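You operate a simulated robot arm through the tools that you are given. There is no shell and no other tool. Be economical: measure what you need, move in short steps, check, and stop when the job is done.

Carry out the task below with a simulated two-armed robot. There is one attempt and no reset: what you move stays moved.

Task
Wipe the grit off the thickness plate, then true the screen with the orange frame.
Fine: blue cloth, put back; frame on, arm down, turn ZERO till it shows 5 mm, raise the arm; the frame stays. What is to be rubbed or washed off counts as gone when no trace of it is left.
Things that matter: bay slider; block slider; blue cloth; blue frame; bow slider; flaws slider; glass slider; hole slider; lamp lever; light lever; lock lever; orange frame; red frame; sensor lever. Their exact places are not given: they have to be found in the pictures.

It is judged by the outcome, as a careful person would: the job done as asked, and still so three seconds after it is handed in. It fails if anything else is knocked over, pushed out of place, dropped, spilled or broken. Flat cloth is picked up by pressing the open fingertips on it (5 to 10 N) and closing them slowly along it; thin cloth reads only 2 to 8 mm in the jaws.

Robot
Two 7-joint arms with fingered hands on one trunk, on a base that drives. Base frame: it is fixed to the floor where the robot stands at the start and does not move with it; the origin is under the middle of the robot, x ahead of it, y to its left, z up. Units: m, degrees, N and s.
The left shoulder is at the start at [0.224, 0.125, 1.072], the right one opposite. Places, roughly: bay slider [0.5, 0.7, 0.9]; block slider [0.5, -0.9, 0.9]; blue frame (6x6x3 cm) [0.5, -0.4, 0.9]; bow slider [1.1, 0.7, 0.9]; flaws slider [1.1, 0, 0.9]; glass slider [0.6, -0.4, 0.9]; hole slider [1.1, 0.4, 0.9]; lamp lever [0.9, -0.2, 0.9]; light lever [0.5, 1, 1]; lock lever [1.1, -1, 0.9]; red frame (6x6x3 cm) [0.5, -0.3, 0.9]; sensor lever [1.1, -0.8, 0.9]; slots slider [0.5, -0.1, 0.9]; test lever [1.1, -0.7, 0.9]; thickness arm [0.7, -0.3, 1]; thickness plate [0.7, -0.3, 0.9]. Payload 3.7 kg a hand.
The TCP of each hand is the grasp point between the finger pads, 0.025 m short of the fingertips. In the tool frame z runs along the fingers and y along their closing line. Largest opening 0.088 m; the body of the gripper starts 0.029 m behind the TCP. The gripper is a hand of 5 fingers: y runs from the thumb to the fingers, the wrist lies at [-0.013, -0.097, -0.162] in the tool frame.
Orientation is that of the tool frame in the base frame, as a unit quaternion [w, x, y, z]. With the fingers straight down and the wrist toward the robot, the tool's x, y and z point along [0, 1, 0], [1, 0, 0] and [0, 0, -1] of the base frame.

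Tools
- The arms move only by the tool send_rows. It takes "left_motion", "right_motion" or both (then of equal length, played together; a hand with none holds still); each is a list of rows, each an object (a shift or turn left out is 0) with "travel": the shift along the tool's x, y, z in m, a list of three; "delta_rot": the turn, a rotation vector about the tool's x, y, z in rad, a list of three. In form: [{"travel": [dx, dy, dz], "delta_rot": [wx, wy, wz]}, ...]. A call has 1 to 10 rows; each row shifts and turns the commanded pose from where the row before left it, along the tool's axes as they then stand. Rows are played at 5 a second. More than 0.05 m and 8.6 degrees between two rows, and nothing of the call is played. A pose out of reach is approached as far as the arm can. The call stops where the force on the tool passes 50 N (or 10 N more than at its start, if that is more) or the arm is blocked; 0.2 s more then pass. In this call time passes only in rows, and 0.2 s behind the last. The reply holds the time, the measured pose of the TCP, the force on the tool along the base axes, the opening and the grip force, in the units named above and with some noise, with the torque about the TCP (base axes, N m) and any sound that the robot's microphone picked up.
- Cameras (640 x 400 px; columns grow to the right, rows downward): "scene" is now at [0.3448, -0.0232, 1.2282]; the picture's right is [-0.32, -0.95, 0.00], its down [-0.37, 0.12, -0.92] and it looks along [0.87, -0.29, -0.39] (base axes); focal length 214 px, centre (320, 200). "left" rides on the left gripper at [-0.059, -0.079, -0.105] in its tool frame; the picture's right is [-0.73, -0.32, 0.61], its down [0.62, -0.68, 0.38] and it looks along [0.29, 0.66, 0.70] (tool axes); focal length 234 px, centre (320, 200). "right" rides on the right gripper at [0.059, -0.079, -0.105] in its tool frame; the picture's right is [-0.73, 0.32, -0.61], its down [-0.62, -0.68, 0.38] and it looks along [-0.29, 0.66, 0.70] (tool axes); focal length 234 px, centre (320, 200).
- snapshot(camera): a new picture of that camera. No time passes.
- raise_lower(by): slides the trunk up (or, below 0, down) by that many m; the arms and the scene camera ride with it, the base frame stays. It gives what a move gives, with no picture.
- base_move(legs): drives the robot by 1 to 6 legs, each [ahead, left, turn to the left] in m, m and degrees, along the robot's own axes; the way and the turn of a leg run together, so that a leg with both is an arc; at most 1.5 m and 180 degrees a leg. The arms and the cameras ride along, it lands a little off, and it stops where it bumps. It gives what a move gives.
- finger_targets(index, middle, ring, little, thumb_bend, thumb_turn, hand): sets how far each is bent, from 0 (flat) to 1 (curled in); at 0.3 the hand is open as for a grip, at 0.7 the pads meet at the TCP. One left out holds its place. A second passes; each finger stops where it meets its share of the squeeze, and holds until it gets a number again. It is the only way to open and close the hand. It gives what a move gives, with no picture; readings hold the bend of each and the force on index, middle, ring, little, thumb and palm. thumb_turn goes from beside the hand (0) to across from the fingers (1), as for a grip.
- aim_head(pan, tilt): turns the head with the scene camera to pan (to the left, within 80 degrees either way) and tilt (down, from -29 to 69), counted from straight ahead of the robot. It gives what a move gives.
- pixel_to_xyz(camera, pixels): for up to 12 pixels [column, row] of the newest picture of that camera ("zoom" is the newest enlarged one), the place [x, y, z] in the base frame of the surface seen there, good to about 0.003 m, but the place of the scene camera against the robot may be out by one fixed shift of up to 0.012 m in any direction. No time passes.
- inspect(camera, box): a new picture of the part [left, top, right, bottom] of that camera's present view, enlarged. No time passes.
- finish_job(): hands the job in; it is judged then, once.

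Keep the steps short. Do not move on a guess: measure, check each grasp and each placing, and mend mistakes. In all there are 80 turns and 70 pictures (those below and enlarged ones count). Leave the grippers open and the arms clear of the work at the hand-in unless told otherwise, and finish with a single line.

The tools are called after ">>>" by a JSON object that holds its "name" and its "arguments". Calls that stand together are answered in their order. send_rows: Moves the arms, as the interface text tells. Its arguments: {"type":"object","properties":{"left_motion":{"type":"array"},"right_motion":{"type":"array"}},"required":[]} The other tools are called the same way: raise_lower (by) slides the trunk up or down; finger_targets (index, middle, ring, little, thumb_bend, thumb_turn, hand) moves the fingers one by one; base_move (legs) drives the base; aim_head (pan, tilt) turns the head that bears the scene camera; snapshot (camera) takes a picture; pixel_to_xyz (camera, pixels) gives the place of the surface under pixels of a picture; inspect (camera, box) takes an enlarged picture of a part of a camera's view; finish_job () hands the job in.

At the start:

```text
clock: 0.0
left_tcp_pos: [0.4914, -0.0838, 1.1876]
left_tool_rot: [0.0, 0.707, 0.707, 0.001]
left_contact_force: [0.0, -0.2, 0.3]
left_moment: [0.0, -0.02, -0.01]
left_opening: 0.0878
left_grasp_force: 0.0
left_shape: jaw
left_bend: [0.3, 0.3, 0.3, 0.3, 0.3, 0.98]
left_finger forces: [0.0, 0.1, 0.0, 0.0, 0.0, 0.1]
right_tcp_pos: [0.4255, -0.4323, 1.2091]
right_tool_rot: [-0.001, 0.707, 0.707, 0.0]
right_contact_force: [0.6, -0.6, 0.0]
right_moment: [0.01, -0.01, 0.02]
right_opening: 0.0876
right_grasp_force: 0.1
right_shape: jaw
right_bend: [0.3, 0.3, 0.3, 0.3, 0.3, 0.98]
right_finger forces: [0.1, 0.1, 0.0, 0.0, 0.0, 0.1]
trunk travel left (down, up): [-0.1, 0.316]
robot x, y, heading: [0.0011, 0.0018, -0.1]
head pan, tilt: [-18.5, 22.7]
```

scene: 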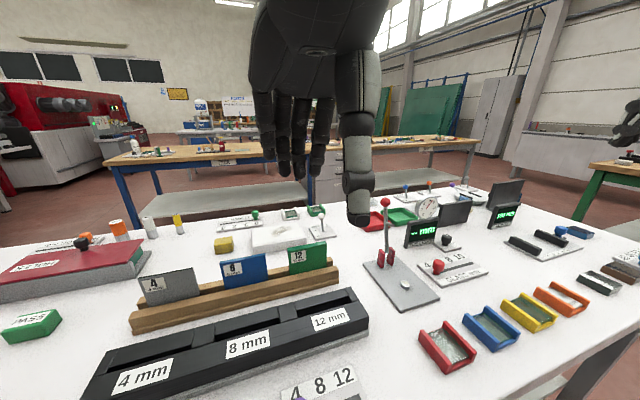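
right: 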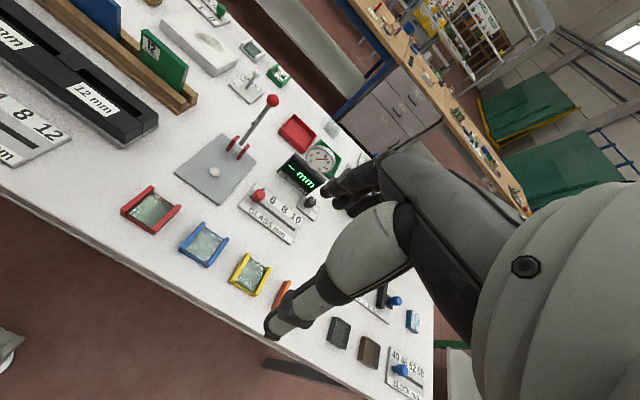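
left: 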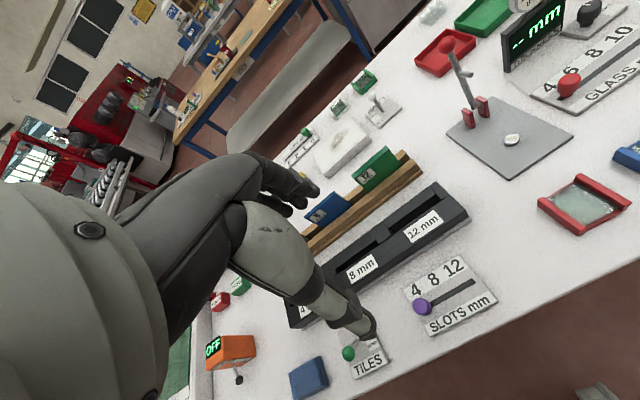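

I'll enlarge the middle of the scene around the thickness gauge, and the blue item seen in the left camera at (308,378).

>>> {"name": "inspect", "arguments": {"camera": "scene", "box": [350, 170, 640, 351]}}

>>> {"name": "inspect", "arguments": {"camera": "left", "box": [180, 250, 420, 400]}}

>>> {"name": "pixel_to_xyz", "arguments": {"camera": "left", "pixels": [[308, 378], [295, 382], [320, 370], [512, 140], [480, 110]]}}

>>> {"name": "pixel_to_xyz", "arguments": {"camera": "scene", "pixels": [[405, 285], [385, 203], [385, 256], [448, 240], [562, 300], [530, 312], [492, 327], [445, 345], [437, 267], [573, 232], [422, 235], [388, 230]]}}

```text
2.21 times, centred on (495, 260) of scene
```

zoom: 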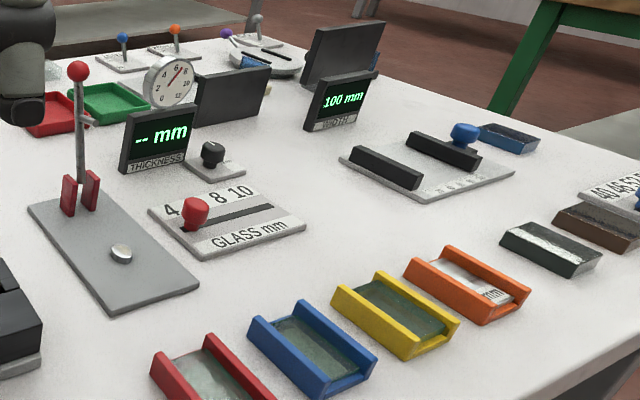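

```text
2.67 times, centred on (300, 325) of left
```

zoom: 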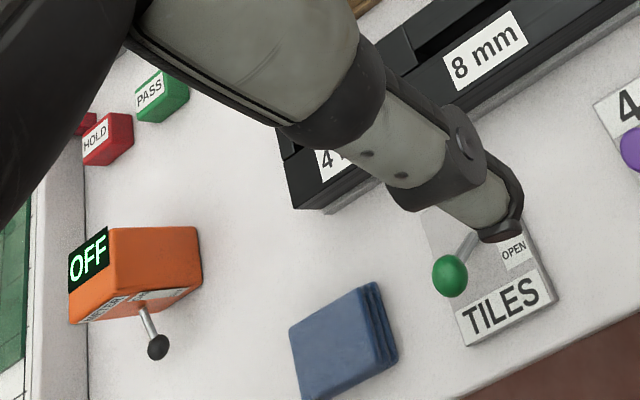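

```text
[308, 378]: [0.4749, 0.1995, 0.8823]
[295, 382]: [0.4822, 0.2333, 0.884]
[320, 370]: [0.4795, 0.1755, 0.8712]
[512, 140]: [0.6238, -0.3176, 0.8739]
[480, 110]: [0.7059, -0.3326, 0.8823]
```

```text
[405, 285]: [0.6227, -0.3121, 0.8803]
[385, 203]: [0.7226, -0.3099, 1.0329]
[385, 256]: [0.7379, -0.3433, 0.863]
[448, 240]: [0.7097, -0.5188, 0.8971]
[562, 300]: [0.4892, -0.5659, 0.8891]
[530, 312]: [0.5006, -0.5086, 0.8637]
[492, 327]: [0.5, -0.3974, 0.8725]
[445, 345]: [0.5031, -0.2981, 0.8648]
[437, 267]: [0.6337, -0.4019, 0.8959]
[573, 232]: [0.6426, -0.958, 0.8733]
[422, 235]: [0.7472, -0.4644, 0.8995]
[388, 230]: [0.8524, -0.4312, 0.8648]
```

The gauge: grey plate with a raised red-knobbed arm, display "-- mm", black knob beside it. The orange frame is at about (0.49,-0.57), and a folded blue cloth at about (0.475,0.2). I'll look at the plate closely, then tilt down toward the cloth.

>>> {"name": "inspect", "arguments": {"camera": "scene", "box": [355, 190, 495, 320]}}

>>> {"name": "inspect", "arguments": {"camera": "right", "box": [160, 80, 340, 250]}}

>>> {"name": "aim_head", "arguments": {"pan": 20, "tilt": 60}}

>>> {"name": "snapshot", "arguments": {"camera": "scene"}}

```text
3.08 times, centred on (425, 255) of scene
```

zoom: 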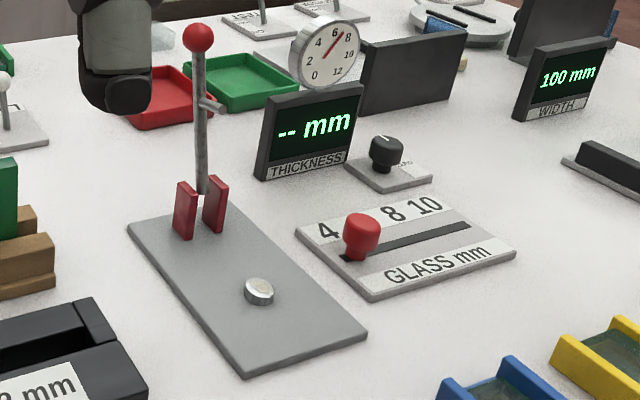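

```text
2.35 times, centred on (250, 165) of right
```

zoom: 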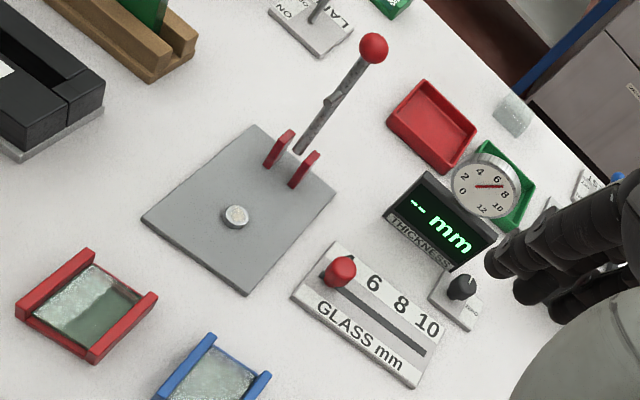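

```text
clock: 1.1
left_tcp_pos: [0.4922, -0.0838, 1.1885]
left_tool_rot: [0.0, 0.707, 0.708, -0.001]
left_contact_force: [-0.4, -0.4, 0.6]
left_moment: [0.0, 0.01, 0.05]
left_opening: 0.0877
left_grasp_force: 0.1
left_shape: jaw
left_bend: [0.3, 0.3, 0.3, 0.3, 0.3, 0.98]
left_finger forces: [0.0, 0.1, 0.0, 0.0, 0.0, 0.0]
right_tcp_pos: [0.4269, -0.4331, 1.21]
right_tool_rot: [-0.001, 0.707, 0.707, -0.001]
right_contact_force: [-0.6, -0.2, 0.3]
right_moment: [0.01, 0.0, 0.03]
right_opening: 0.0876
right_grasp_force: 0.1
right_shape: jaw
right_bend: [0.3, 0.3, 0.3, 0.3, 0.3, 0.98]
right_finger forces: [0.1, 0.0, 0.0, 0.1, 0.0, 0.0]
trunk travel left (down, up): [-0.1, 0.316]
robot x, y, heading: [-0.0012, 0.0002, 0.2]
head pan, tilt: [20.0, 60.0]
```

```text
62 pictures are left
```

scene: 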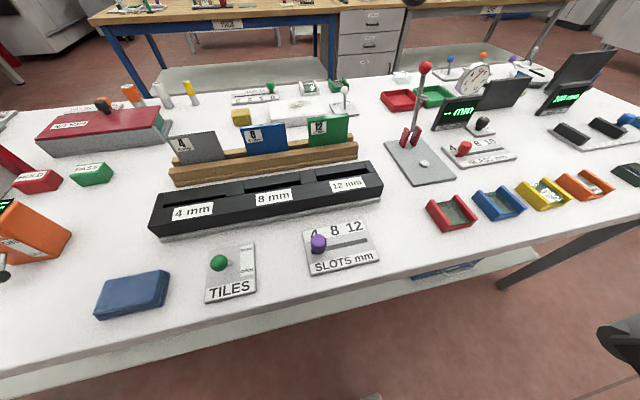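

The cloth lies at (131,294). I'll enlarge it and take its corners.

>>> {"name": "inspect", "arguments": {"camera": "scene", "box": [80, 250, 190, 330]}}

>>> {"name": "pixel_to_xyz", "arguments": {"camera": "scene", "pixels": [[105, 284], [96, 309], [162, 274], [164, 296], [134, 285], [130, 300], [96, 318], [165, 302], [90, 330], [180, 280], [132, 265]]}}

```text
5.00 times, centred on (135, 290) of scene
```

zoom: 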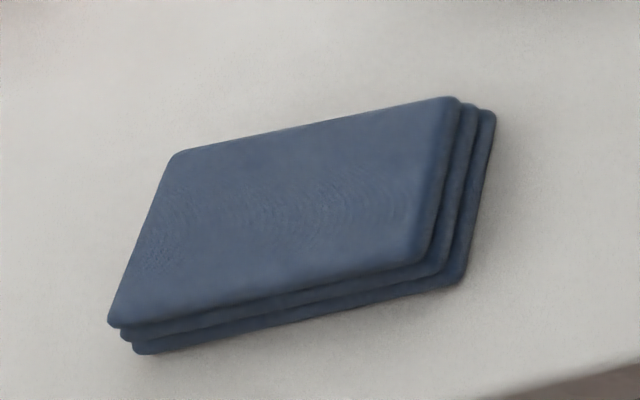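

```text
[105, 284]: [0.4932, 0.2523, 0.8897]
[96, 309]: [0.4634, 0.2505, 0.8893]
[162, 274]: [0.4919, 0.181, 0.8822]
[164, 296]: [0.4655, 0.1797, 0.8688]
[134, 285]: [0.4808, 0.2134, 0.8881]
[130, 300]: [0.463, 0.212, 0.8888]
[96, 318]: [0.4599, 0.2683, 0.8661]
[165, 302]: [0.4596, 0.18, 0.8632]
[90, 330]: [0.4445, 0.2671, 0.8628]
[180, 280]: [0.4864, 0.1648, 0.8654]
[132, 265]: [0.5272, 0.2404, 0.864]
```

The cloth is a folded pad: about 0.075 m along y and 0.045 m along x, top near z 0.886. I'll bring the left hand over it and check with the left camera.

>>> {"name": "send_rows", "arguments": {"left_motion": [{"travel": [0.0376, -0.002, 0.0175]}, {"travel": [0.0376, -0.002, 0.0175]}, {"travel": [0.0376, -0.002, 0.0175]}, {"travel": [0.0376, -0.002, 0.0175]}, {"travel": [0.0376, -0.002, 0.0175]}, {"travel": [0.0376, -0.002, 0.0175]}, {"travel": [0.0376, -0.002, 0.0175]}, {"travel": [0.0376, -0.002, 0.0175]}]}}

>>> {"name": "snapshot", "arguments": {"camera": "left"}}

>>> {"name": "snapshot", "arguments": {"camera": "scene"}}

```text
clock: 2.9
left_tcp_pos: [0.5092, 0.2173, 1.0806]
left_tool_rot: [0.0, 0.708, 0.706, 0.0]
left_contact_force: [-0.1, 0.1, 0.0]
left_moment: [0.01, 0.0, -0.02]
left_opening: 0.0876
left_grasp_force: 0.1
left_shape: jaw
left_bend: [0.3, 0.3, 0.3, 0.3, 0.3, 0.98]
left_finger forces: [0.0, 0.1, 0.0, 0.1, 0.0, 0.1]
left hand out of reach, approached as far as the arm can: row 6, 7, 8
right_tcp_pos: [0.4256, -0.4319, 1.2091]
right_tool_rot: [0.001, 0.707, 0.707, 0.0]
right_contact_force: [-0.8, 0.7, -0.3]
right_moment: [0.02, 0.04, 0.0]
right_opening: 0.0879
right_grasp_force: 0.1
right_shape: jaw
right_bend: [0.3, 0.3, 0.3, 0.3, 0.3, 0.98]
right_finger forces: [0.1, 0.1, 0.0, 0.0, 0.0, 0.0]
trunk travel left (down, up): [-0.1, 0.316]
robot x, y, heading: [0.0009, 0.0009, -0.1]
head pan, tilt: [20.0, 60.0]
```

```text
60 pictures are left
```

left: 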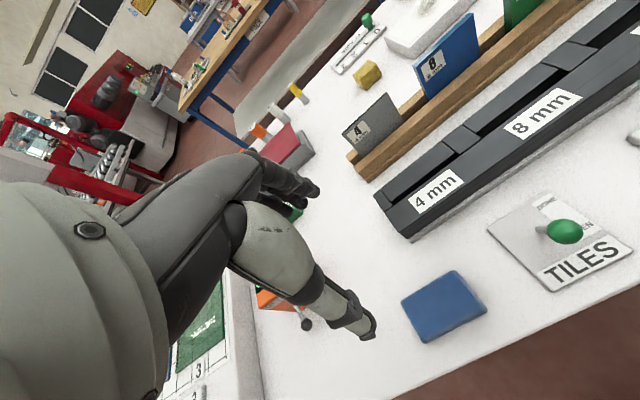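

```text
59 pictures are left
```

scene: 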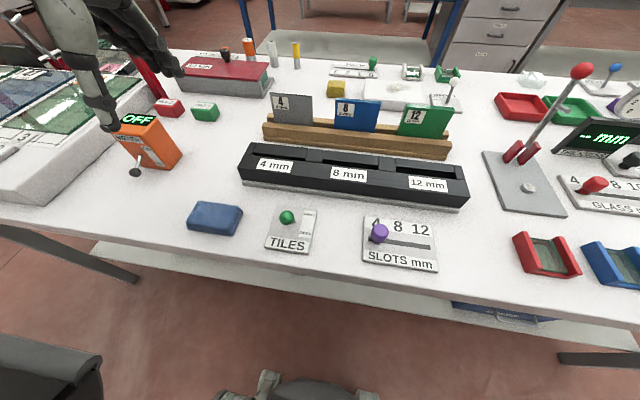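

The left hand can't fold that close (x stopped at 0.509). I'll back the base up 0.15 m and look again.

>>> {"name": "base_move", "arguments": {"legs": [[-0.15, 0, 0]]}}

>>> {"name": "snapshot", "arguments": {"camera": "left"}}

>>> {"name": "pixel_to_xyz", "arguments": {"camera": "left", "pixels": [[445, 305], [320, 200]]}}

```text
clock: 4.2
left_tcp_pos: [0.357, 0.2155, 1.0809]
left_tool_rot: [0.0, 0.707, 0.707, -0.001]
left_contact_force: [-0.9, -0.4, 0.0]
left_moment: [0.01, 0.0, 0.01]
left_opening: 0.0877
left_grasp_force: 0.2
left_shape: jaw
left_bend: [0.3, 0.3, 0.3, 0.3, 0.3, 0.98]
left_finger forces: [0.0, 0.1, 0.0, 0.1, 0.1, 0.1]
right_tcp_pos: [0.2722, -0.4322, 1.2101]
right_tool_rot: [-0.001, 0.707, 0.708, 0.0]
right_contact_force: [-0.4, -0.3, 0.1]
right_moment: [-0.01, -0.02, 0.0]
right_opening: 0.0877
right_grasp_force: 0.0
right_shape: jaw
right_bend: [0.3, 0.3, 0.3, 0.3, 0.3, 0.98]
right_finger forces: [0.0, 0.0, 0.1, 0.0, 0.0, 0.0]
trunk travel left (down, up): [-0.1, 0.316]
robot x, y, heading: [-0.1546, 0.0018, -0.3]
head pan, tilt: [20.0, 60.0]
```

```text
58 pictures are left
```

left: 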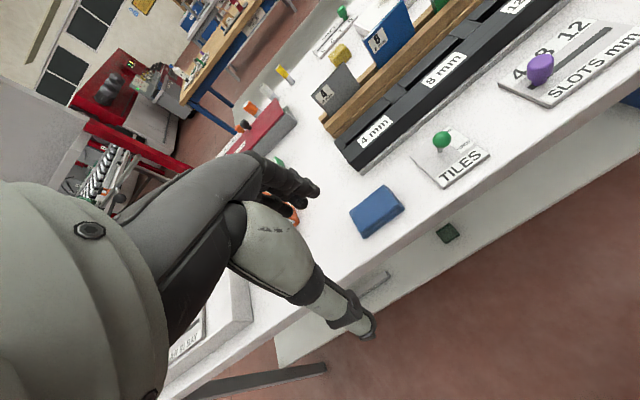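

```text
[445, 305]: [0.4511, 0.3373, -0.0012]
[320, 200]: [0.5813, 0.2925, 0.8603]
```

The cloth is now at about (377,210) in the left picture; I'll measure its corners and the table.

>>> {"name": "pixel_to_xyz", "arguments": {"camera": "left", "pixels": [[352, 212], [384, 188], [402, 206], [366, 232], [376, 209], [335, 215], [385, 240], [430, 200], [370, 180], [366, 236]]}}

>>> {"name": "inspect", "arguments": {"camera": "left", "box": [320, 160, 440, 250]}}

```text
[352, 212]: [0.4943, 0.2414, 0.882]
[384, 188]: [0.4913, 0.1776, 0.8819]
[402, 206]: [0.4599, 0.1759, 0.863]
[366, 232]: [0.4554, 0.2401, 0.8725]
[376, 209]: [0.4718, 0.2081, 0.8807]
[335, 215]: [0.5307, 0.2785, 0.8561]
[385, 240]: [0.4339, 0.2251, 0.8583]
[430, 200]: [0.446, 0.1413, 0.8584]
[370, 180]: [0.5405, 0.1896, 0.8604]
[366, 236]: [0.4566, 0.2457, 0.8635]
```

```text
4.44 times, centred on (380, 205) of left
```

zoom: 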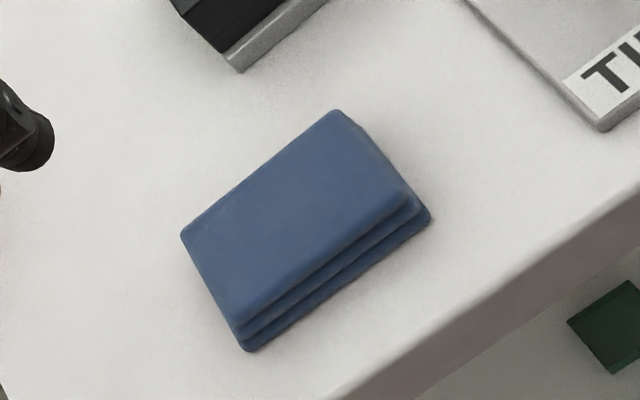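

Table at z 0.860, cloth centre (0.475, 0.209), top 0.882. I'll move above it first.

>>> {"name": "send_rows", "arguments": {"left_motion": [{"travel": [-0.001, 0.03, 0]}, {"travel": [-0.002, 0.03, 0.01]}, {"travel": [-0.002, 0.03, 0.025]}, {"travel": [-0.0015, 0.028, 0.025]}, {"travel": [0, 0, 0.035]}, {"travel": [0, 0, 0.035]}]}}

>>> {"name": "snapshot", "arguments": {"camera": "left"}}

>>> {"name": "snapshot", "arguments": {"camera": "scene"}}

```text
clock: 5.6
left_tcp_pos: [0.4762, 0.2115, 0.9471]
left_tool_rot: [0.0, 0.707, 0.707, 0.0]
left_contact_force: [1.1, -0.7, -0.9]
left_moment: [-0.01, 0.01, -0.01]
left_opening: 0.0876
left_grasp_force: 0.1
left_shape: jaw
left_bend: [0.3, 0.3, 0.3, 0.3, 0.3, 0.98]
left_finger forces: [0.0, 0.0, 0.0, 0.0, 0.0, 0.1]
right_tcp_pos: [0.2741, -0.4331, 1.2094]
right_tool_rot: [-0.001, 0.707, 0.707, 0.0]
right_contact_force: [0.1, 0.4, 0.2]
right_moment: [0.01, 0.01, -0.01]
right_opening: 0.0876
right_grasp_force: 0.0
right_shape: jaw
right_bend: [0.3, 0.3, 0.3, 0.3, 0.3, 0.98]
right_finger forces: [0.0, 0.1, 0.0, 0.1, 0.0, 0.0]
trunk travel left (down, up): [-0.1, 0.316]
robot x, y, heading: [-0.1517, -0.0016, -0.0]
head pan, tilt: [20.0, 60.0]
```

```text
56 pictures are left
```

left: 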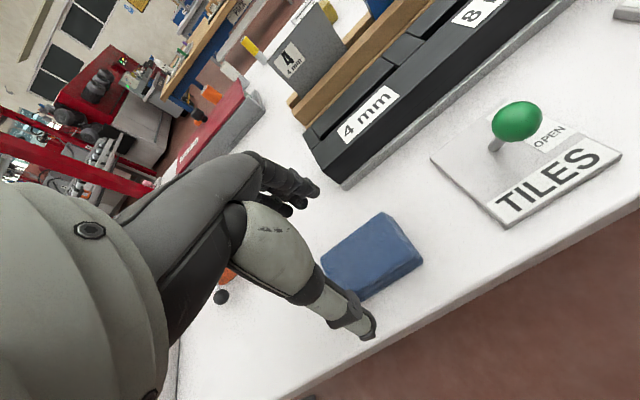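

```text
55 pictures are left
```

scene: 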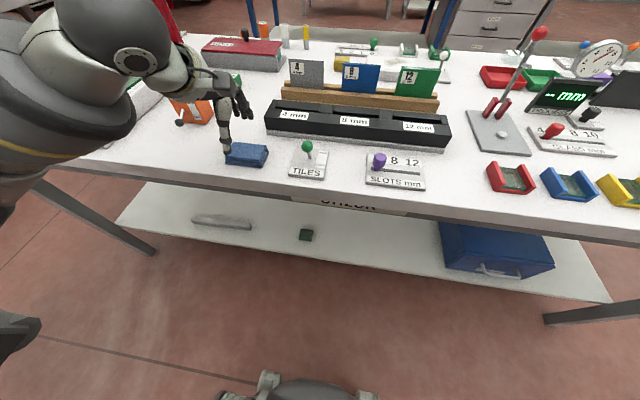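

The hand straddles the cloth at (372,255). A quick check of the cloth centre from here, then down.

>>> {"name": "pixel_to_xyz", "arguments": {"camera": "left", "pixels": [[372, 255], [327, 258], [386, 214], [421, 257], [365, 297], [340, 180], [470, 250]]}}

>>> {"name": "send_rows", "arguments": {"left_motion": [{"travel": [-0.001, -0.001, 0.02]}, {"travel": [-0.001, -0.001, 0.02]}, {"travel": [0, 0, 0.012]}]}}

```text
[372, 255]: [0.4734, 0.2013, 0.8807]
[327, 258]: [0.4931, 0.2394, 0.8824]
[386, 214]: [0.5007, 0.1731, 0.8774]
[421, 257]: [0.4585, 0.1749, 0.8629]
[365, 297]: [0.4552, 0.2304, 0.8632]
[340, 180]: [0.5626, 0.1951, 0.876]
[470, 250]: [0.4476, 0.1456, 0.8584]
```

```text
clock: 6.4
left_tcp_pos: [0.4735, 0.2084, 0.898]
left_tool_rot: [-0.001, 0.708, 0.707, -0.001]
left_contact_force: [-1.0, -0.1, 0.3]
left_moment: [-0.02, -0.02, 0.02]
left_opening: 0.0878
left_grasp_force: 0.0
left_shape: jaw
left_bend: [0.3, 0.3, 0.3, 0.3, 0.3, 0.98]
left_finger forces: [0.0, 0.0, 0.1, 0.0, 0.0, 0.0]
right_tcp_pos: [0.2739, -0.4332, 1.2081]
right_tool_rot: [0.0, 0.707, 0.707, 0.0]
right_contact_force: [0.0, -0.6, -0.6]
right_moment: [-0.01, 0.01, 0.01]
right_opening: 0.0874
right_grasp_force: 0.1
right_shape: jaw
right_bend: [0.3, 0.3, 0.3, 0.3, 0.3, 0.98]
right_finger forces: [0.1, 0.0, 0.1, 0.0, 0.1, 0.1]
trunk travel left (down, up): [-0.1, 0.316]
robot x, y, heading: [-0.1508, 0.0014, -0.1]
head pan, tilt: [20.0, 60.0]
```

No contact; I'll go 4 mm lower and close the fingers on the cloth's sides.

>>> {"name": "send_rows", "arguments": {"left_motion": [{"travel": [0, 0.001, 0.004]}]}}

>>> {"name": "finger_targets", "arguments": {"hand": "left", "index": 0.6, "middle": 0.6, "ring": 0.6, "little": 0.6, "thumb_bend": 0.6}}

>>> {"name": "snapshot", "arguments": {"camera": "left"}}

```text
clock: 6.8
left_tcp_pos: [0.4753, 0.2075, 0.8945]
left_tool_rot: [-0.001, 0.708, 0.706, 0.0]
left_contact_force: [-0.2, 0.2, 0.4]
left_moment: [-0.02, 0.0, -0.03]
left_opening: 0.0874
left_grasp_force: 0.0
left_shape: jaw
left_bend: [0.3, 0.3, 0.3, 0.3, 0.3, 0.98]
left_finger forces: [0.1, 0.0, 0.1, 0.0, 0.1, 0.0]
right_tcp_pos: [0.2738, -0.4332, 1.2084]
right_tool_rot: [-0.001, 0.706, 0.708, -0.001]
right_contact_force: [-0.8, -0.5, -0.2]
right_moment: [0.02, -0.01, 0.0]
right_opening: 0.0875
right_grasp_force: 0.1
right_shape: jaw
right_bend: [0.3, 0.3, 0.3, 0.3, 0.3, 0.98]
right_finger forces: [0.0, 0.0, 0.0, 0.0, 0.0, 0.0]
trunk travel left (down, up): [-0.1, 0.316]
robot x, y, heading: [-0.1494, 0.0001, -0.0]
head pan, tilt: [20.0, 60.0]
```

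```text
clock: 7.8
left_tcp_pos: [0.4747, 0.2072, 0.8943]
left_tool_rot: [-0.001, 0.708, 0.706, -0.001]
left_contact_force: [0.0, 0.2, -0.1]
left_moment: [0.02, -0.02, -0.04]
left_opening: 0.0437
left_grasp_force: 11.4
left_shape: fingers
left_bend: [0.53, 0.55, 0.56, 0.58, 0.48, 0.95]
left_finger forces: [4.3, 3.6, 2.5, 1.1, 11.3, 0.0]
right_tcp_pos: [0.2738, -0.4332, 1.2102]
right_tool_rot: [-0.001, 0.707, 0.707, -0.001]
right_contact_force: [-0.4, -0.1, 0.0]
right_moment: [-0.01, 0.0, -0.02]
right_opening: 0.0877
right_grasp_force: 0.0
right_shape: jaw
right_bend: [0.3, 0.3, 0.3, 0.3, 0.3, 0.98]
right_finger forces: [0.0, 0.0, 0.0, 0.0, 0.0, 0.0]
trunk travel left (down, up): [-0.1, 0.316]
robot x, y, heading: [-0.1514, 0.001, -0.1]
head pan, tilt: [20.0, 60.0]
```

```text
54 pictures are left
```

left: 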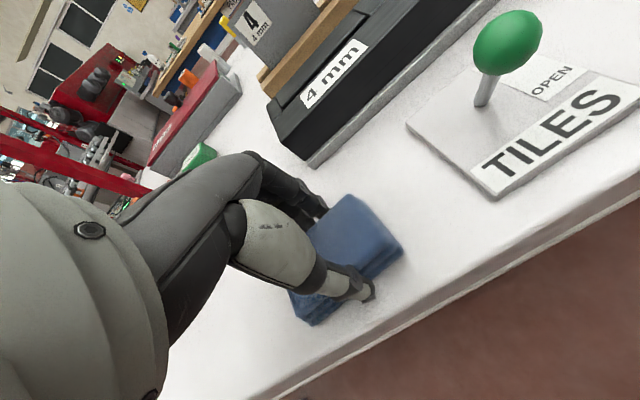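

Firm grip (11 N, opening 44 mm) with the cloth at TCP (0.4745, 0.207, 0.8945), to be remembered for putting it back. Now straight up, then toward the gauge.

>>> {"name": "send_rows", "arguments": {"left_motion": [{"travel": [0, 0, -0.03]}, {"travel": [0, 0, -0.045]}, {"travel": [0, 0, -0.045]}, {"travel": [0, 0, -0.045]}, {"travel": [-0.045, 0, 0]}, {"travel": [-0.045, 0, 0]}, {"travel": [-0.045, 0, 0]}, {"travel": [-0.045, 0, 0]}, {"travel": [-0.045, 0, 0]}, {"travel": [-0.045, 0, 0]}]}}

>>> {"name": "aim_head", "arguments": {"pan": -20, "tilt": 35}}

>>> {"name": "snapshot", "arguments": {"camera": "left"}}

>>> {"name": "snapshot", "arguments": {"camera": "scene"}}

```text
clock: 10.0
left_tcp_pos: [0.474, -0.0627, 1.0608]
left_tool_rot: [0.0, 0.708, 0.707, 0.0]
left_contact_force: [0.5, -0.7, 0.0]
left_moment: [0.01, 0.03, 0.01]
left_opening: 0.0436
left_grasp_force: 10.2
left_shape: fingers
left_bend: [0.53, 0.55, 0.56, 0.59, 0.48, 0.95]
left_finger forces: [4.2, 3.3, 2.3, 0.7, 10.7, 0.0]
right_tcp_pos: [0.2737, -0.4354, 1.2105]
right_tool_rot: [-0.001, 0.707, 0.707, -0.001]
right_contact_force: [0.1, 0.6, 0.1]
right_moment: [0.0, 0.0, 0.01]
right_opening: 0.0875
right_grasp_force: 0.0
right_shape: jaw
right_bend: [0.3, 0.3, 0.3, 0.3, 0.3, 0.98]
right_finger forces: [0.0, 0.0, 0.1, 0.0, 0.1, 0.0]
trunk travel left (down, up): [-0.1, 0.316]
robot x, y, heading: [-0.1531, -0.0001, -0.1]
head pan, tilt: [20.0, 60.0]
```

```text
clock: 11.1
left_tcp_pos: [0.4734, -0.0617, 1.06]
left_tool_rot: [0.0, 0.708, 0.706, -0.001]
left_contact_force: [-0.3, 0.3, -0.3]
left_moment: [0.0, 0.02, 0.04]
left_opening: 0.0436
left_grasp_force: 10.9
left_shape: fingers
left_bend: [0.53, 0.55, 0.56, 0.59, 0.48, 0.95]
left_finger forces: [4.3, 3.3, 2.3, 0.7, 10.8, 0.0]
right_tcp_pos: [0.2737, -0.4316, 1.2092]
right_tool_rot: [0.0, 0.707, 0.707, -0.001]
right_contact_force: [0.4, 0.2, 0.3]
right_moment: [0.0, 0.01, 0.01]
right_opening: 0.0878
right_grasp_force: 0.1
right_shape: jaw
right_bend: [0.3, 0.3, 0.3, 0.3, 0.3, 0.98]
right_finger forces: [0.0, 0.2, 0.0, 0.0, 0.1, 0.0]
trunk travel left (down, up): [-0.1, 0.316]
robot x, y, heading: [-0.1547, -0.0021, 0.3]
head pan, tilt: [-20.0, 35.0]
```

```text
53 pictures are left
```

left: 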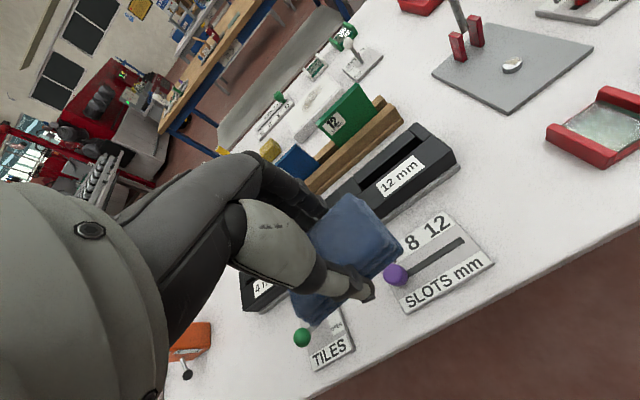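

```text
52 pictures are left
```

scene: 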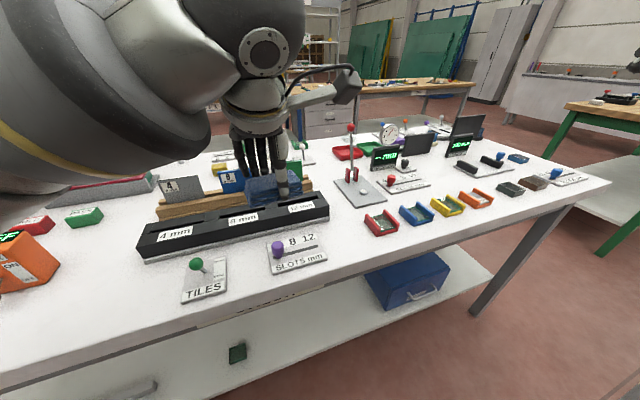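

The cloth is held. I'll enlarge the disc at (511,64) in the left view to see the grit and measure it.

>>> {"name": "inspect", "arguments": {"camera": "left", "box": [420, 0, 600, 112]}}

>>> {"name": "pixel_to_xyz", "arguments": {"camera": "left", "pixels": [[512, 64], [507, 65], [517, 62], [434, 68], [507, 108], [592, 43], [535, 20], [495, 80], [540, 60]]}}

```text
3.56 times, centred on (510, 56) of left
```

zoom: 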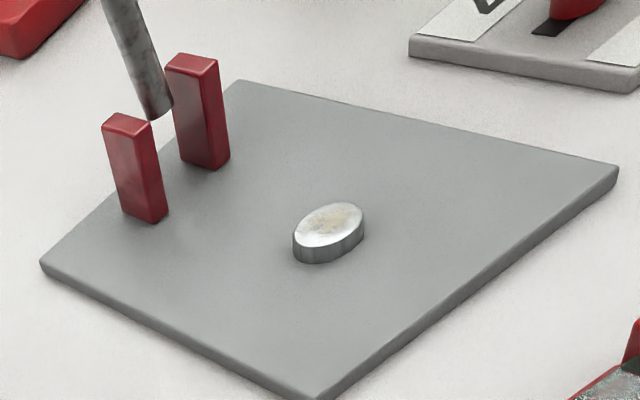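

```text
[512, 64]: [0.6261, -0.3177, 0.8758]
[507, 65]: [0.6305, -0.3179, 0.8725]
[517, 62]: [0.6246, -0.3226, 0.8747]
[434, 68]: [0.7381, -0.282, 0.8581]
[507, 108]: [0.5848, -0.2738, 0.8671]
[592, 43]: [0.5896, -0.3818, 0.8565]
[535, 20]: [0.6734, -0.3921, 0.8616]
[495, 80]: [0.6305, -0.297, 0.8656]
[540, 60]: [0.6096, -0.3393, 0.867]
```

Tan grit shows on top of the disc, centre about (0.627,-0.318), top z≈0.876. I'll hover over it.

>>> {"name": "send_rows", "arguments": {"left_motion": [{"travel": [-0.0427, 0.0245, 0]}, {"travel": [-0.0427, 0.0245, 0]}, {"travel": [-0.0427, 0.0245, 0]}, {"travel": [-0.0427, 0.0245, 0]}, {"travel": [-0.0427, 0.0245, 0]}, {"travel": [-0.0427, 0.0245, 0]}, {"travel": [0, 0, 0.04]}, {"travel": [0, 0, 0.04]}]}}

>>> {"name": "snapshot", "arguments": {"camera": "left"}}

>>> {"name": "inspect", "arguments": {"camera": "scene", "box": [220, 80, 480, 260]}}

```text
clock: 12.9
left_tcp_pos: [0.5797, -0.2436, 0.9754]
left_tool_rot: [-0.001, 0.708, 0.707, 0.0]
left_contact_force: [-0.1, 0.5, -0.4]
left_moment: [0.0, -0.02, -0.01]
left_opening: 0.0433
left_grasp_force: 10.6
left_shape: fingers
left_bend: [0.53, 0.55, 0.56, 0.59, 0.48, 0.95]
left_finger forces: [4.4, 3.4, 2.3, 0.6, 10.5, 0.0]
left hand out of reach, approached as far as the arm can: row 5, 6
right_tcp_pos: [0.2746, -0.4328, 1.2091]
right_tool_rot: [0.0, 0.708, 0.706, 0.0]
right_contact_force: [0.9, 0.6, 0.4]
right_moment: [-0.01, 0.02, 0.0]
right_opening: 0.0877
right_grasp_force: 0.0
right_shape: jaw
right_bend: [0.3, 0.3, 0.3, 0.3, 0.3, 0.98]
right_finger forces: [0.1, 0.1, 0.1, 0.0, 0.0, 0.0]
trunk travel left (down, up): [-0.1, 0.316]
robot x, y, heading: [-0.1481, 0.001, -0.1]
head pan, tilt: [-20.0, 35.0]
```

```text
50 pictures are left
```

left: 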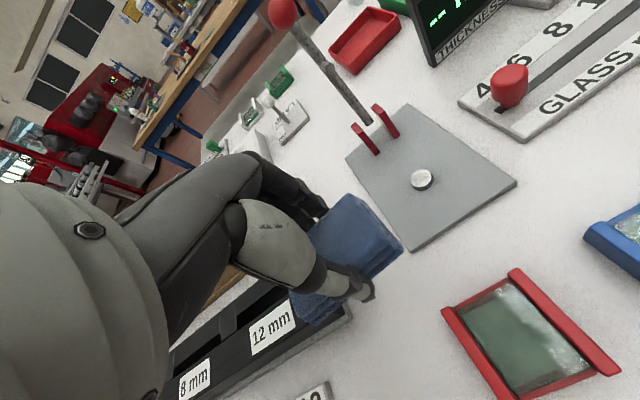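

```text
2.22 times, centred on (350, 170) of scene
```

zoom: 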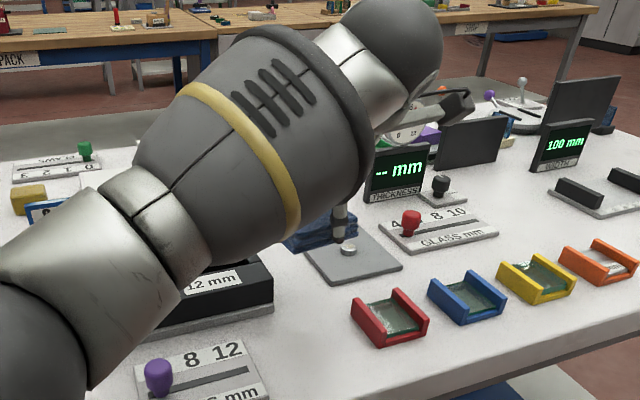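

The arm's reach gave out at (0.580,-0.244). I'll raise and draw the hand back a bit, then shift the base right and ahead.

>>> {"name": "send_rows", "arguments": {"left_motion": [{"travel": [0, 0, -0.04]}, {"travel": [0.04, -0.02, 0]}, {"travel": [0.03, -0.02, 0]}]}}

>>> {"name": "base_move", "arguments": {"legs": [[0.04, -0.15, 0]]}}

>>> {"name": "snapshot", "arguments": {"camera": "left"}}

```text
clock: 13.7
left_tcp_pos: [0.5391, -0.1716, 1.0164]
left_tool_rot: [-0.001, 0.708, 0.706, 0.0]
left_contact_force: [-0.3, -0.2, -1.0]
left_moment: [-0.02, 0.01, 0.0]
left_opening: 0.0436
left_grasp_force: 10.8
left_shape: fingers
left_bend: [0.53, 0.55, 0.56, 0.59, 0.48, 0.95]
left_finger forces: [4.2, 3.3, 2.3, 0.6, 10.5, 0.0]
right_tcp_pos: [0.2727, -0.4332, 1.2085]
right_tool_rot: [-0.001, 0.707, 0.707, -0.001]
right_contact_force: [1.0, -0.5, 0.3]
right_moment: [0.02, 0.03, 0.0]
right_opening: 0.088
right_grasp_force: 0.0
right_shape: jaw
right_bend: [0.3, 0.3, 0.3, 0.3, 0.3, 0.98]
right_finger forces: [0.1, 0.1, 0.0, 0.0, 0.1, 0.0]
trunk travel left (down, up): [-0.1, 0.316]
robot x, y, heading: [-0.1541, -0.0008, -0.1]
head pan, tilt: [-20.0, 35.0]
```

```text
clock: 15.1
left_tcp_pos: [0.5791, -0.3246, 1.0152]
left_tool_rot: [-0.001, 0.708, 0.706, 0.0]
left_contact_force: [-0.2, 0.3, 0.4]
left_moment: [0.01, 0.04, -0.01]
left_opening: 0.0434
left_grasp_force: 10.5
left_shape: fingers
left_bend: [0.53, 0.55, 0.56, 0.59, 0.48, 0.95]
left_finger forces: [4.4, 3.3, 2.3, 0.6, 10.5, 0.0]
right_tcp_pos: [0.3125, -0.5837, 1.2095]
right_tool_rot: [-0.001, 0.708, 0.706, 0.0]
right_contact_force: [0.2, 0.9, 0.5]
right_moment: [0.02, 0.01, -0.02]
right_opening: 0.0876
right_grasp_force: 0.1
right_shape: jaw
right_bend: [0.3, 0.3, 0.3, 0.3, 0.3, 0.98]
right_finger forces: [0.0, 0.0, 0.0, 0.0, 0.0, 0.0]
trunk travel left (down, up): [-0.1, 0.316]
robot x, y, heading: [-0.1154, -0.1462, -0.3]
head pan, tilt: [-20.0, 35.0]
```

```text
48 pictures are left
```

left: 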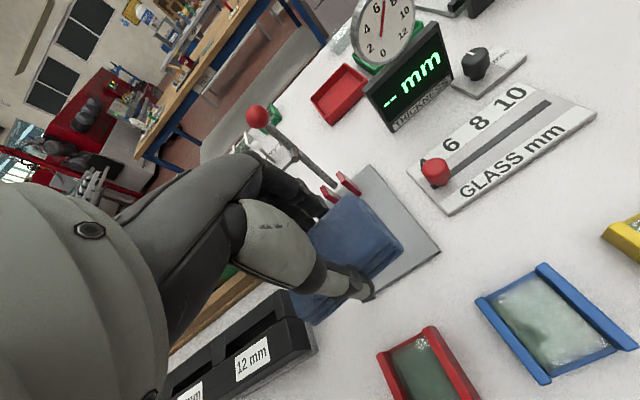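

The hand is now just short of the disc. I'll measure the lever's place and the arm posts to judge finger clearance.

>>> {"name": "pixel_to_xyz", "arguments": {"camera": "left", "pixels": [[257, 117], [290, 147], [325, 178], [330, 185], [345, 183], [300, 185], [280, 165], [262, 157], [318, 205], [350, 215], [338, 270]]}}

>>> {"name": "inspect", "arguments": {"camera": "left", "box": [220, 90, 460, 240]}}

```text
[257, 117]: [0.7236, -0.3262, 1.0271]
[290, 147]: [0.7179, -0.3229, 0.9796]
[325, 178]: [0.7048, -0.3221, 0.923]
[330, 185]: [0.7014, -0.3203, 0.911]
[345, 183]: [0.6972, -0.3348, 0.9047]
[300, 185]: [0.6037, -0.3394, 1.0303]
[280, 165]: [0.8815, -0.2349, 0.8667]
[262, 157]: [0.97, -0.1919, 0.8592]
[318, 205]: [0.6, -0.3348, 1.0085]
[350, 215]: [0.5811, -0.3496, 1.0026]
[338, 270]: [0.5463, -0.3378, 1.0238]
```

```text
2.67 times, centred on (340, 165) of left
```

zoom: 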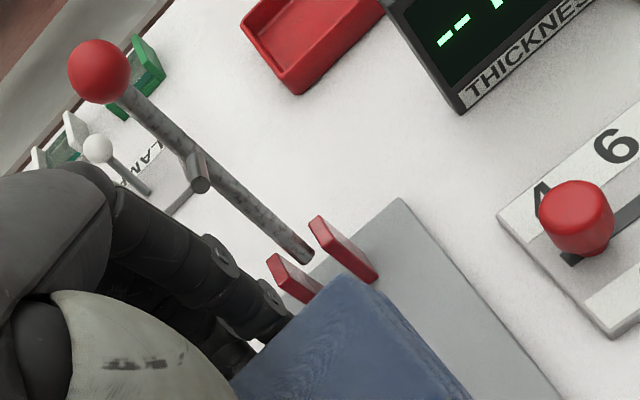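

The arm pivots at about (0.70,-0.322,0.905) and leans back; fingers will stay ahead of it by ~2 cm. I'll move over the disc and descend to just above it.

>>> {"name": "send_rows", "arguments": {"left_motion": [{"travel": [0.003, 0.019, 0.02]}, {"travel": [0.003, 0.019, 0.02]}, {"travel": [0, 0, 0.03]}, {"travel": [0, 0, 0.02]}]}}

>>> {"name": "snapshot", "arguments": {"camera": "left"}}

>>> {"name": "inspect", "arguments": {"camera": "scene", "box": [160, 60, 420, 260]}}

```text
clock: 16.1
left_tcp_pos: [0.6168, -0.3168, 0.9242]
left_tool_rot: [0.0, 0.709, 0.705, -0.001]
left_contact_force: [0.7, -0.3, 0.1]
left_moment: [0.03, -0.02, 0.0]
left_opening: 0.0434
left_grasp_force: 10.0
left_shape: fingers
left_bend: [0.53, 0.55, 0.56, 0.59, 0.48, 0.95]
left_finger forces: [4.3, 3.3, 2.3, 0.6, 10.4, 0.1]
right_tcp_pos: [0.3113, -0.5833, 1.209]
right_tool_rot: [-0.001, 0.708, 0.706, -0.001]
right_contact_force: [-0.6, 0.0, 0.6]
right_moment: [0.0, -0.01, 0.01]
right_opening: 0.0875
right_grasp_force: 0.1
right_shape: jaw
right_bend: [0.3, 0.3, 0.3, 0.3, 0.3, 0.98]
right_finger forces: [0.1, 0.0, 0.0, 0.0, 0.0, 0.0]
trunk travel left (down, up): [-0.1, 0.316]
robot x, y, heading: [-0.1142, -0.1488, -0.2]
head pan, tilt: [-20.0, 35.0]
```

```text
46 pictures are left
```

left: 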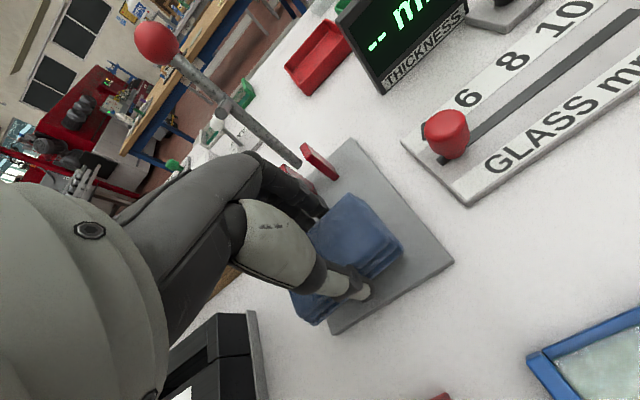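

```text
2.00 times, centred on (290, 160) of scene
```

zoom: 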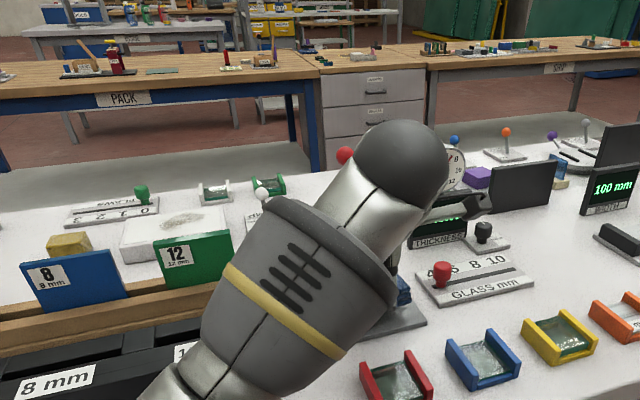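

Clear. Descending 12 mm slowly to feel the disc.

>>> {"name": "send_rows", "arguments": {"left_motion": [{"travel": [0, 0.003, 0.004]}, {"travel": [0, 0.003, 0.004]}, {"travel": [0, 0, 0.004]}]}}

```text
clock: 16.9
left_tcp_pos: [0.6238, -0.3183, 0.9123]
left_tool_rot: [0.0, 0.709, 0.705, 0.0]
left_contact_force: [0.3, 0.7, -0.1]
left_moment: [0.02, -0.02, 0.0]
left_opening: 0.0433
left_grasp_force: 10.5
left_shape: fingers
left_bend: [0.53, 0.55, 0.56, 0.59, 0.48, 0.95]
left_finger forces: [4.4, 3.3, 2.2, 0.5, 10.5, 0.1]
right_tcp_pos: [0.3123, -0.5826, 1.2096]
right_tool_rot: [-0.001, 0.709, 0.706, -0.001]
right_contact_force: [0.0, 0.0, -0.6]
right_moment: [0.02, -0.01, 0.05]
right_opening: 0.0878
right_grasp_force: 0.1
right_shape: jaw
right_bend: [0.3, 0.3, 0.3, 0.3, 0.3, 0.98]
right_finger forces: [0.0, 0.1, 0.0, 0.1, 0.0, 0.0]
trunk travel left (down, up): [-0.1, 0.316]
robot x, y, heading: [-0.113, -0.1484, -0.1]
head pan, tilt: [-20.0, 35.0]
```

No contact yet; 3 mm more.

>>> {"name": "send_rows", "arguments": {"left_motion": [{"travel": [0, 0, 0.002]}, {"travel": [0, 0, 0.001]}]}}

```text
clock: 17.5
left_tcp_pos: [0.623, -0.3183, 0.9096]
left_tool_rot: [0.0, 0.709, 0.705, 0.0]
left_contact_force: [0.3, 0.0, 0.0]
left_moment: [0.02, -0.02, -0.01]
left_opening: 0.0435
left_grasp_force: 11.1
left_shape: fingers
left_bend: [0.53, 0.55, 0.56, 0.59, 0.48, 0.95]
left_finger forces: [4.6, 3.4, 2.3, 0.7, 10.4, 0.0]
right_tcp_pos: [0.3117, -0.5831, 1.2099]
right_tool_rot: [-0.001, 0.708, 0.706, 0.0]
right_contact_force: [0.5, 0.4, 0.9]
right_moment: [0.0, -0.02, 0.04]
right_opening: 0.0876
right_grasp_force: 0.0
right_shape: jaw
right_bend: [0.3, 0.3, 0.3, 0.3, 0.3, 0.98]
right_finger forces: [0.0, 0.0, 0.0, 0.1, 0.0, 0.0]
trunk travel left (down, up): [-0.1, 0.316]
robot x, y, heading: [-0.11, -0.1482, -0.2]
head pan, tilt: [-20.0, 35.0]
```

>>> {"name": "send_rows", "arguments": {"left_motion": [{"travel": [0, 0, 0.0015]}, {"travel": [0, 0, 0.0015]}]}}

```text
clock: 18.1
left_tcp_pos: [0.6227, -0.3169, 0.9087]
left_tool_rot: [0.002, 0.708, 0.706, 0.001]
left_contact_force: [1.5, 0.7, 9.3]
left_moment: [0.06, -0.15, 0.01]
left_opening: 0.0435
left_grasp_force: 12.0
left_shape: fingers
left_bend: [0.53, 0.55, 0.56, 0.59, 0.48, 0.95]
left_finger forces: [5.1, 3.7, 2.7, 1.8, 10.7, 0.1]
right_tcp_pos: [0.3105, -0.5827, 1.2101]
right_tool_rot: [-0.001, 0.708, 0.706, 0.0]
right_contact_force: [-0.2, -0.1, 0.6]
right_moment: [-0.02, 0.02, 0.0]
right_opening: 0.0878
right_grasp_force: 0.2
right_shape: jaw
right_bend: [0.3, 0.3, 0.3, 0.3, 0.3, 0.98]
right_finger forces: [0.0, 0.0, 0.0, 0.1, 0.1, 0.0]
trunk travel left (down, up): [-0.1, 0.316]
robot x, y, heading: [-0.1123, -0.1495, -0.1]
head pan, tilt: [-20.0, 35.0]
```

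Contact at 9 N. Now rubbing strokes of ±15–20 mm along y with small x shifts.

>>> {"name": "send_rows", "arguments": {"left_motion": [{"travel": [0.018, 0, 0]}, {"travel": [-0.018, 0, 0]}, {"travel": [-0.018, 0, 0]}, {"travel": [0.018, 0.006, 0]}, {"travel": [0.018, 0, 0]}, {"travel": [-0.018, -0.006, 0]}, {"travel": [-0.018, 0, 0]}, {"travel": [0.018, -0.007, 0]}, {"travel": [0.018, 0, 0]}, {"travel": [-0.018, 0, 0]}]}}

>>> {"name": "send_rows", "arguments": {"left_motion": [{"travel": [-0.018, 0, 0]}, {"travel": [0.018, 0, 0]}, {"travel": [0, 0.012, 0]}, {"travel": [0, -0.02, 0]}, {"travel": [0.008, 0.02, 0]}, {"travel": [0, -0.02, 0]}, {"travel": [-0.016, 0.02, 0]}, {"travel": [0, -0.02, 0]}, {"travel": [0.008, 0.015, 0]}]}}

```text
clock: 20.3
left_tcp_pos: [0.6154, -0.3168, 0.9076]
left_tool_rot: [-0.002, 0.709, 0.705, 0.0]
left_contact_force: [-1.3, 0.4, 2.9]
left_moment: [0.04, -0.06, 0.04]
left_opening: 0.0441
left_grasp_force: 11.8
left_shape: fingers
left_bend: [0.53, 0.55, 0.56, 0.6, 0.49, 0.95]
left_finger forces: [4.7, 3.4, 2.1, 0.5, 12.0, 0.0]
right_tcp_pos: [0.3126, -0.5838, 1.2089]
right_tool_rot: [-0.001, 0.709, 0.706, -0.001]
right_contact_force: [-0.7, 0.4, -0.3]
right_moment: [-0.01, 0.02, -0.02]
right_opening: 0.0877
right_grasp_force: 0.1
right_shape: jaw
right_bend: [0.3, 0.3, 0.3, 0.3, 0.3, 0.98]
right_finger forces: [0.0, 0.0, 0.0, 0.0, 0.1, 0.1]
trunk travel left (down, up): [-0.1, 0.316]
robot x, y, heading: [-0.1103, -0.1443, -0.0]
head pan, tilt: [-20.0, 35.0]
```

```text
clock: 22.3
left_tcp_pos: [0.6235, -0.3178, 0.9072]
left_tool_rot: [0.001, 0.71, 0.704, -0.001]
left_contact_force: [-2.0, -1.6, 3.8]
left_moment: [0.0, 0.02, 0.0]
left_opening: 0.044
left_grasp_force: 11.4
left_shape: fingers
left_bend: [0.53, 0.56, 0.57, 0.6, 0.49, 0.95]
left_finger forces: [4.6, 3.4, 2.1, 0.4, 12.0, 0.0]
right_tcp_pos: [0.3117, -0.5833, 1.2091]
right_tool_rot: [0.001, 0.708, 0.706, 0.0]
right_contact_force: [-0.3, -0.7, -0.9]
right_moment: [0.02, 0.0, -0.02]
right_opening: 0.0877
right_grasp_force: 0.1
right_shape: jaw
right_bend: [0.3, 0.3, 0.3, 0.3, 0.3, 0.98]
right_finger forces: [0.1, 0.0, 0.0, 0.0, 0.1, 0.1]
trunk travel left (down, up): [-0.1, 0.316]
robot x, y, heading: [-0.1096, -0.1465, -0.2]
head pan, tilt: [-20.0, 35.0]
```

Force has eased to ~3 N; press 1 mm more and repeat, then lift and back off to look.

>>> {"name": "send_rows", "arguments": {"left_motion": [{"travel": [0, 0, 0.0012]}, {"travel": [0.018, 0, 0]}, {"travel": [-0.018, 0.003, 0]}, {"travel": [-0.018, 0, 0]}, {"travel": [0.018, -0.008, 0]}, {"travel": [0.018, 0, 0]}, {"travel": [-0.018, 0, 0]}, {"travel": [-0.018, 0, 0]}, {"travel": [0.018, 0.005, 0]}]}}

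>>> {"name": "send_rows", "arguments": {"left_motion": [{"travel": [0, 0, -0.03]}, {"travel": [0, -0.02, -0.045]}, {"travel": [0.04, -0.03, 0]}, {"travel": [0.04, -0.03, 0]}]}}

>>> {"name": "snapshot", "arguments": {"camera": "left"}}

```text
clock: 24.3
left_tcp_pos: [0.6222, -0.3171, 0.9072]
left_tool_rot: [0.001, 0.709, 0.705, 0.0]
left_contact_force: [-0.7, -4.0, 7.5]
left_moment: [-0.04, -0.02, -0.01]
left_opening: 0.0442
left_grasp_force: 11.5
left_shape: fingers
left_bend: [0.53, 0.56, 0.57, 0.59, 0.49, 0.95]
left_finger forces: [4.8, 3.3, 2.0, 0.3, 12.6, 0.0]
right_tcp_pos: [0.3109, -0.5831, 1.2103]
right_tool_rot: [0.0, 0.708, 0.706, 0.0]
right_contact_force: [0.1, 0.3, -1.1]
right_moment: [-0.04, 0.01, 0.0]
right_opening: 0.0875
right_grasp_force: 0.1
right_shape: jaw
right_bend: [0.3, 0.3, 0.3, 0.3, 0.3, 0.98]
right_finger forces: [0.1, 0.0, 0.0, 0.0, 0.0, 0.0]
trunk travel left (down, up): [-0.1, 0.316]
robot x, y, heading: [-0.1099, -0.1506, -0.2]
head pan, tilt: [-20.0, 35.0]
```

```text
clock: 25.3
left_tcp_pos: [0.5791, -0.2402, 0.9532]
left_tool_rot: [0.001, 0.709, 0.705, 0.0]
left_contact_force: [-0.5, 0.4, -0.2]
left_moment: [0.02, 0.01, 0.01]
left_opening: 0.0442
left_grasp_force: 11.0
left_shape: fingers
left_bend: [0.53, 0.56, 0.57, 0.6, 0.49, 0.95]
left_finger forces: [5.0, 3.3, 2.1, 0.4, 11.0, 0.1]
left hand out of reach, approached as far as the arm can: row 3, 4
right_tcp_pos: [0.3121, -0.584, 1.2103]
right_tool_rot: [0.0, 0.708, 0.707, -0.001]
right_contact_force: [0.1, 0.3, 0.5]
right_moment: [-0.01, -0.02, -0.01]
right_opening: 0.0877
right_grasp_force: 0.1
right_shape: jaw
right_bend: [0.3, 0.3, 0.3, 0.3, 0.3, 0.98]
right_finger forces: [0.1, 0.0, 0.0, 0.0, 0.0, 0.0]
trunk travel left (down, up): [-0.1, 0.316]
robot x, y, heading: [-0.1124, -0.1494, -0.2]
head pan, tilt: [-20.0, 35.0]
```

```text
44 pictures are left
```

left: 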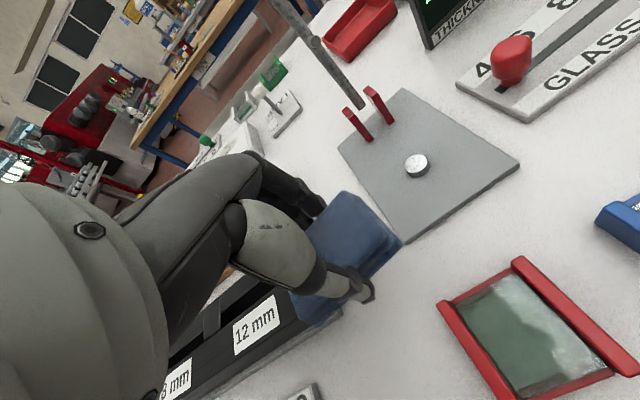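

I'll enlarge the disc at (416,165).

>>> {"name": "inspect", "arguments": {"camera": "left", "box": [380, 140, 452, 190]}}

>>> {"name": "inspect", "arguments": {"camera": "left", "box": [260, 150, 440, 330]}}

>>> {"name": "pixel_to_xyz", "arguments": {"camera": "left", "pixels": [[416, 162], [408, 160], [424, 163], [416, 155], [416, 170], [490, 310], [445, 305], [515, 265]]}}

```text
8.00 times, centred on (416, 165) of left
```

zoom: 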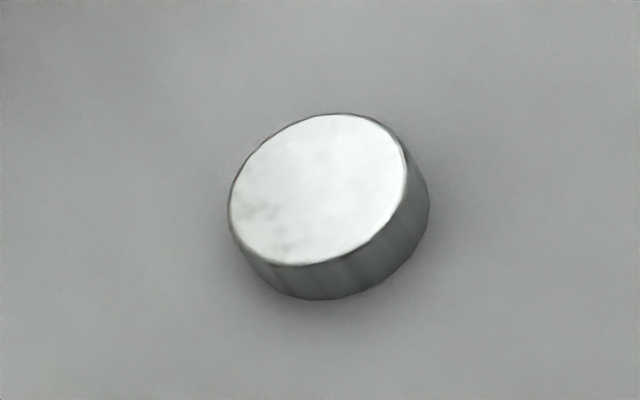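

```text
2.22 times, centred on (350, 240) of left
```

zoom: 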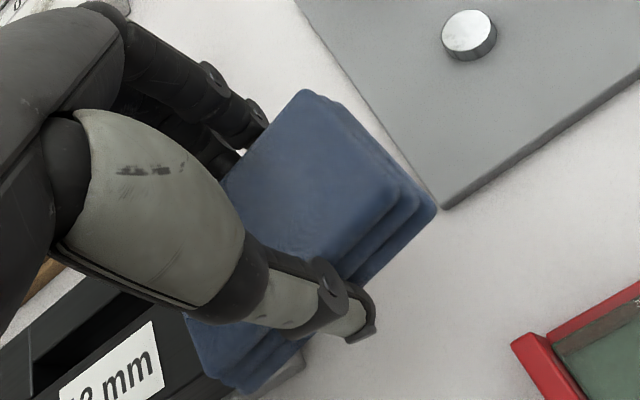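

```text
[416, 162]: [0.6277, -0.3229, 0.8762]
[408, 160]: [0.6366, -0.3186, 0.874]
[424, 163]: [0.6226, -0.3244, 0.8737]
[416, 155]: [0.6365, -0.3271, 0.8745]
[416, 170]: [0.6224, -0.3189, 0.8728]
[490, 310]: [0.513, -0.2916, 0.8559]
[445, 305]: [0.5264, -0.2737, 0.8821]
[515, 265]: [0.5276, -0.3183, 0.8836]
```

The tan grit is gone, but a faint grey smudge at the lower left of the disc may be a trace. I'll give it a second, firmer rub centred on (0.627,-0.322).

>>> {"name": "send_rows", "arguments": {"left_motion": [{"travel": [-0.041, 0.021, 0]}, {"travel": [-0.041, 0.023, 0.005]}, {"travel": [0, 0, 0.02]}, {"travel": [0, 0, 0.015]}, {"travel": [0, 0, 0.004]}]}}

```text
clock: 26.5
left_tcp_pos: [0.6217, -0.3244, 0.9078]
left_tool_rot: [0.0, 0.709, 0.706, 0.0]
left_contact_force: [0.2, 0.3, -0.5]
left_moment: [-0.01, 0.01, -0.01]
left_opening: 0.044
left_grasp_force: 11.0
left_shape: fingers
left_bend: [0.53, 0.56, 0.57, 0.6, 0.49, 0.95]
left_finger forces: [5.0, 3.3, 2.1, 0.5, 10.9, 0.0]
right_tcp_pos: [0.3121, -0.5838, 1.2083]
right_tool_rot: [-0.001, 0.708, 0.706, 0.0]
right_contact_force: [-0.6, -0.1, 0.2]
right_moment: [-0.03, -0.02, -0.02]
right_opening: 0.0877
right_grasp_force: 0.0
right_shape: jaw
right_bend: [0.3, 0.3, 0.3, 0.3, 0.3, 0.98]
right_finger forces: [0.0, 0.1, 0.0, 0.0, 0.1, 0.1]
trunk travel left (down, up): [-0.1, 0.316]
robot x, y, heading: [-0.1109, -0.1467, 0.2]
head pan, tilt: [-20.0, 35.0]
```

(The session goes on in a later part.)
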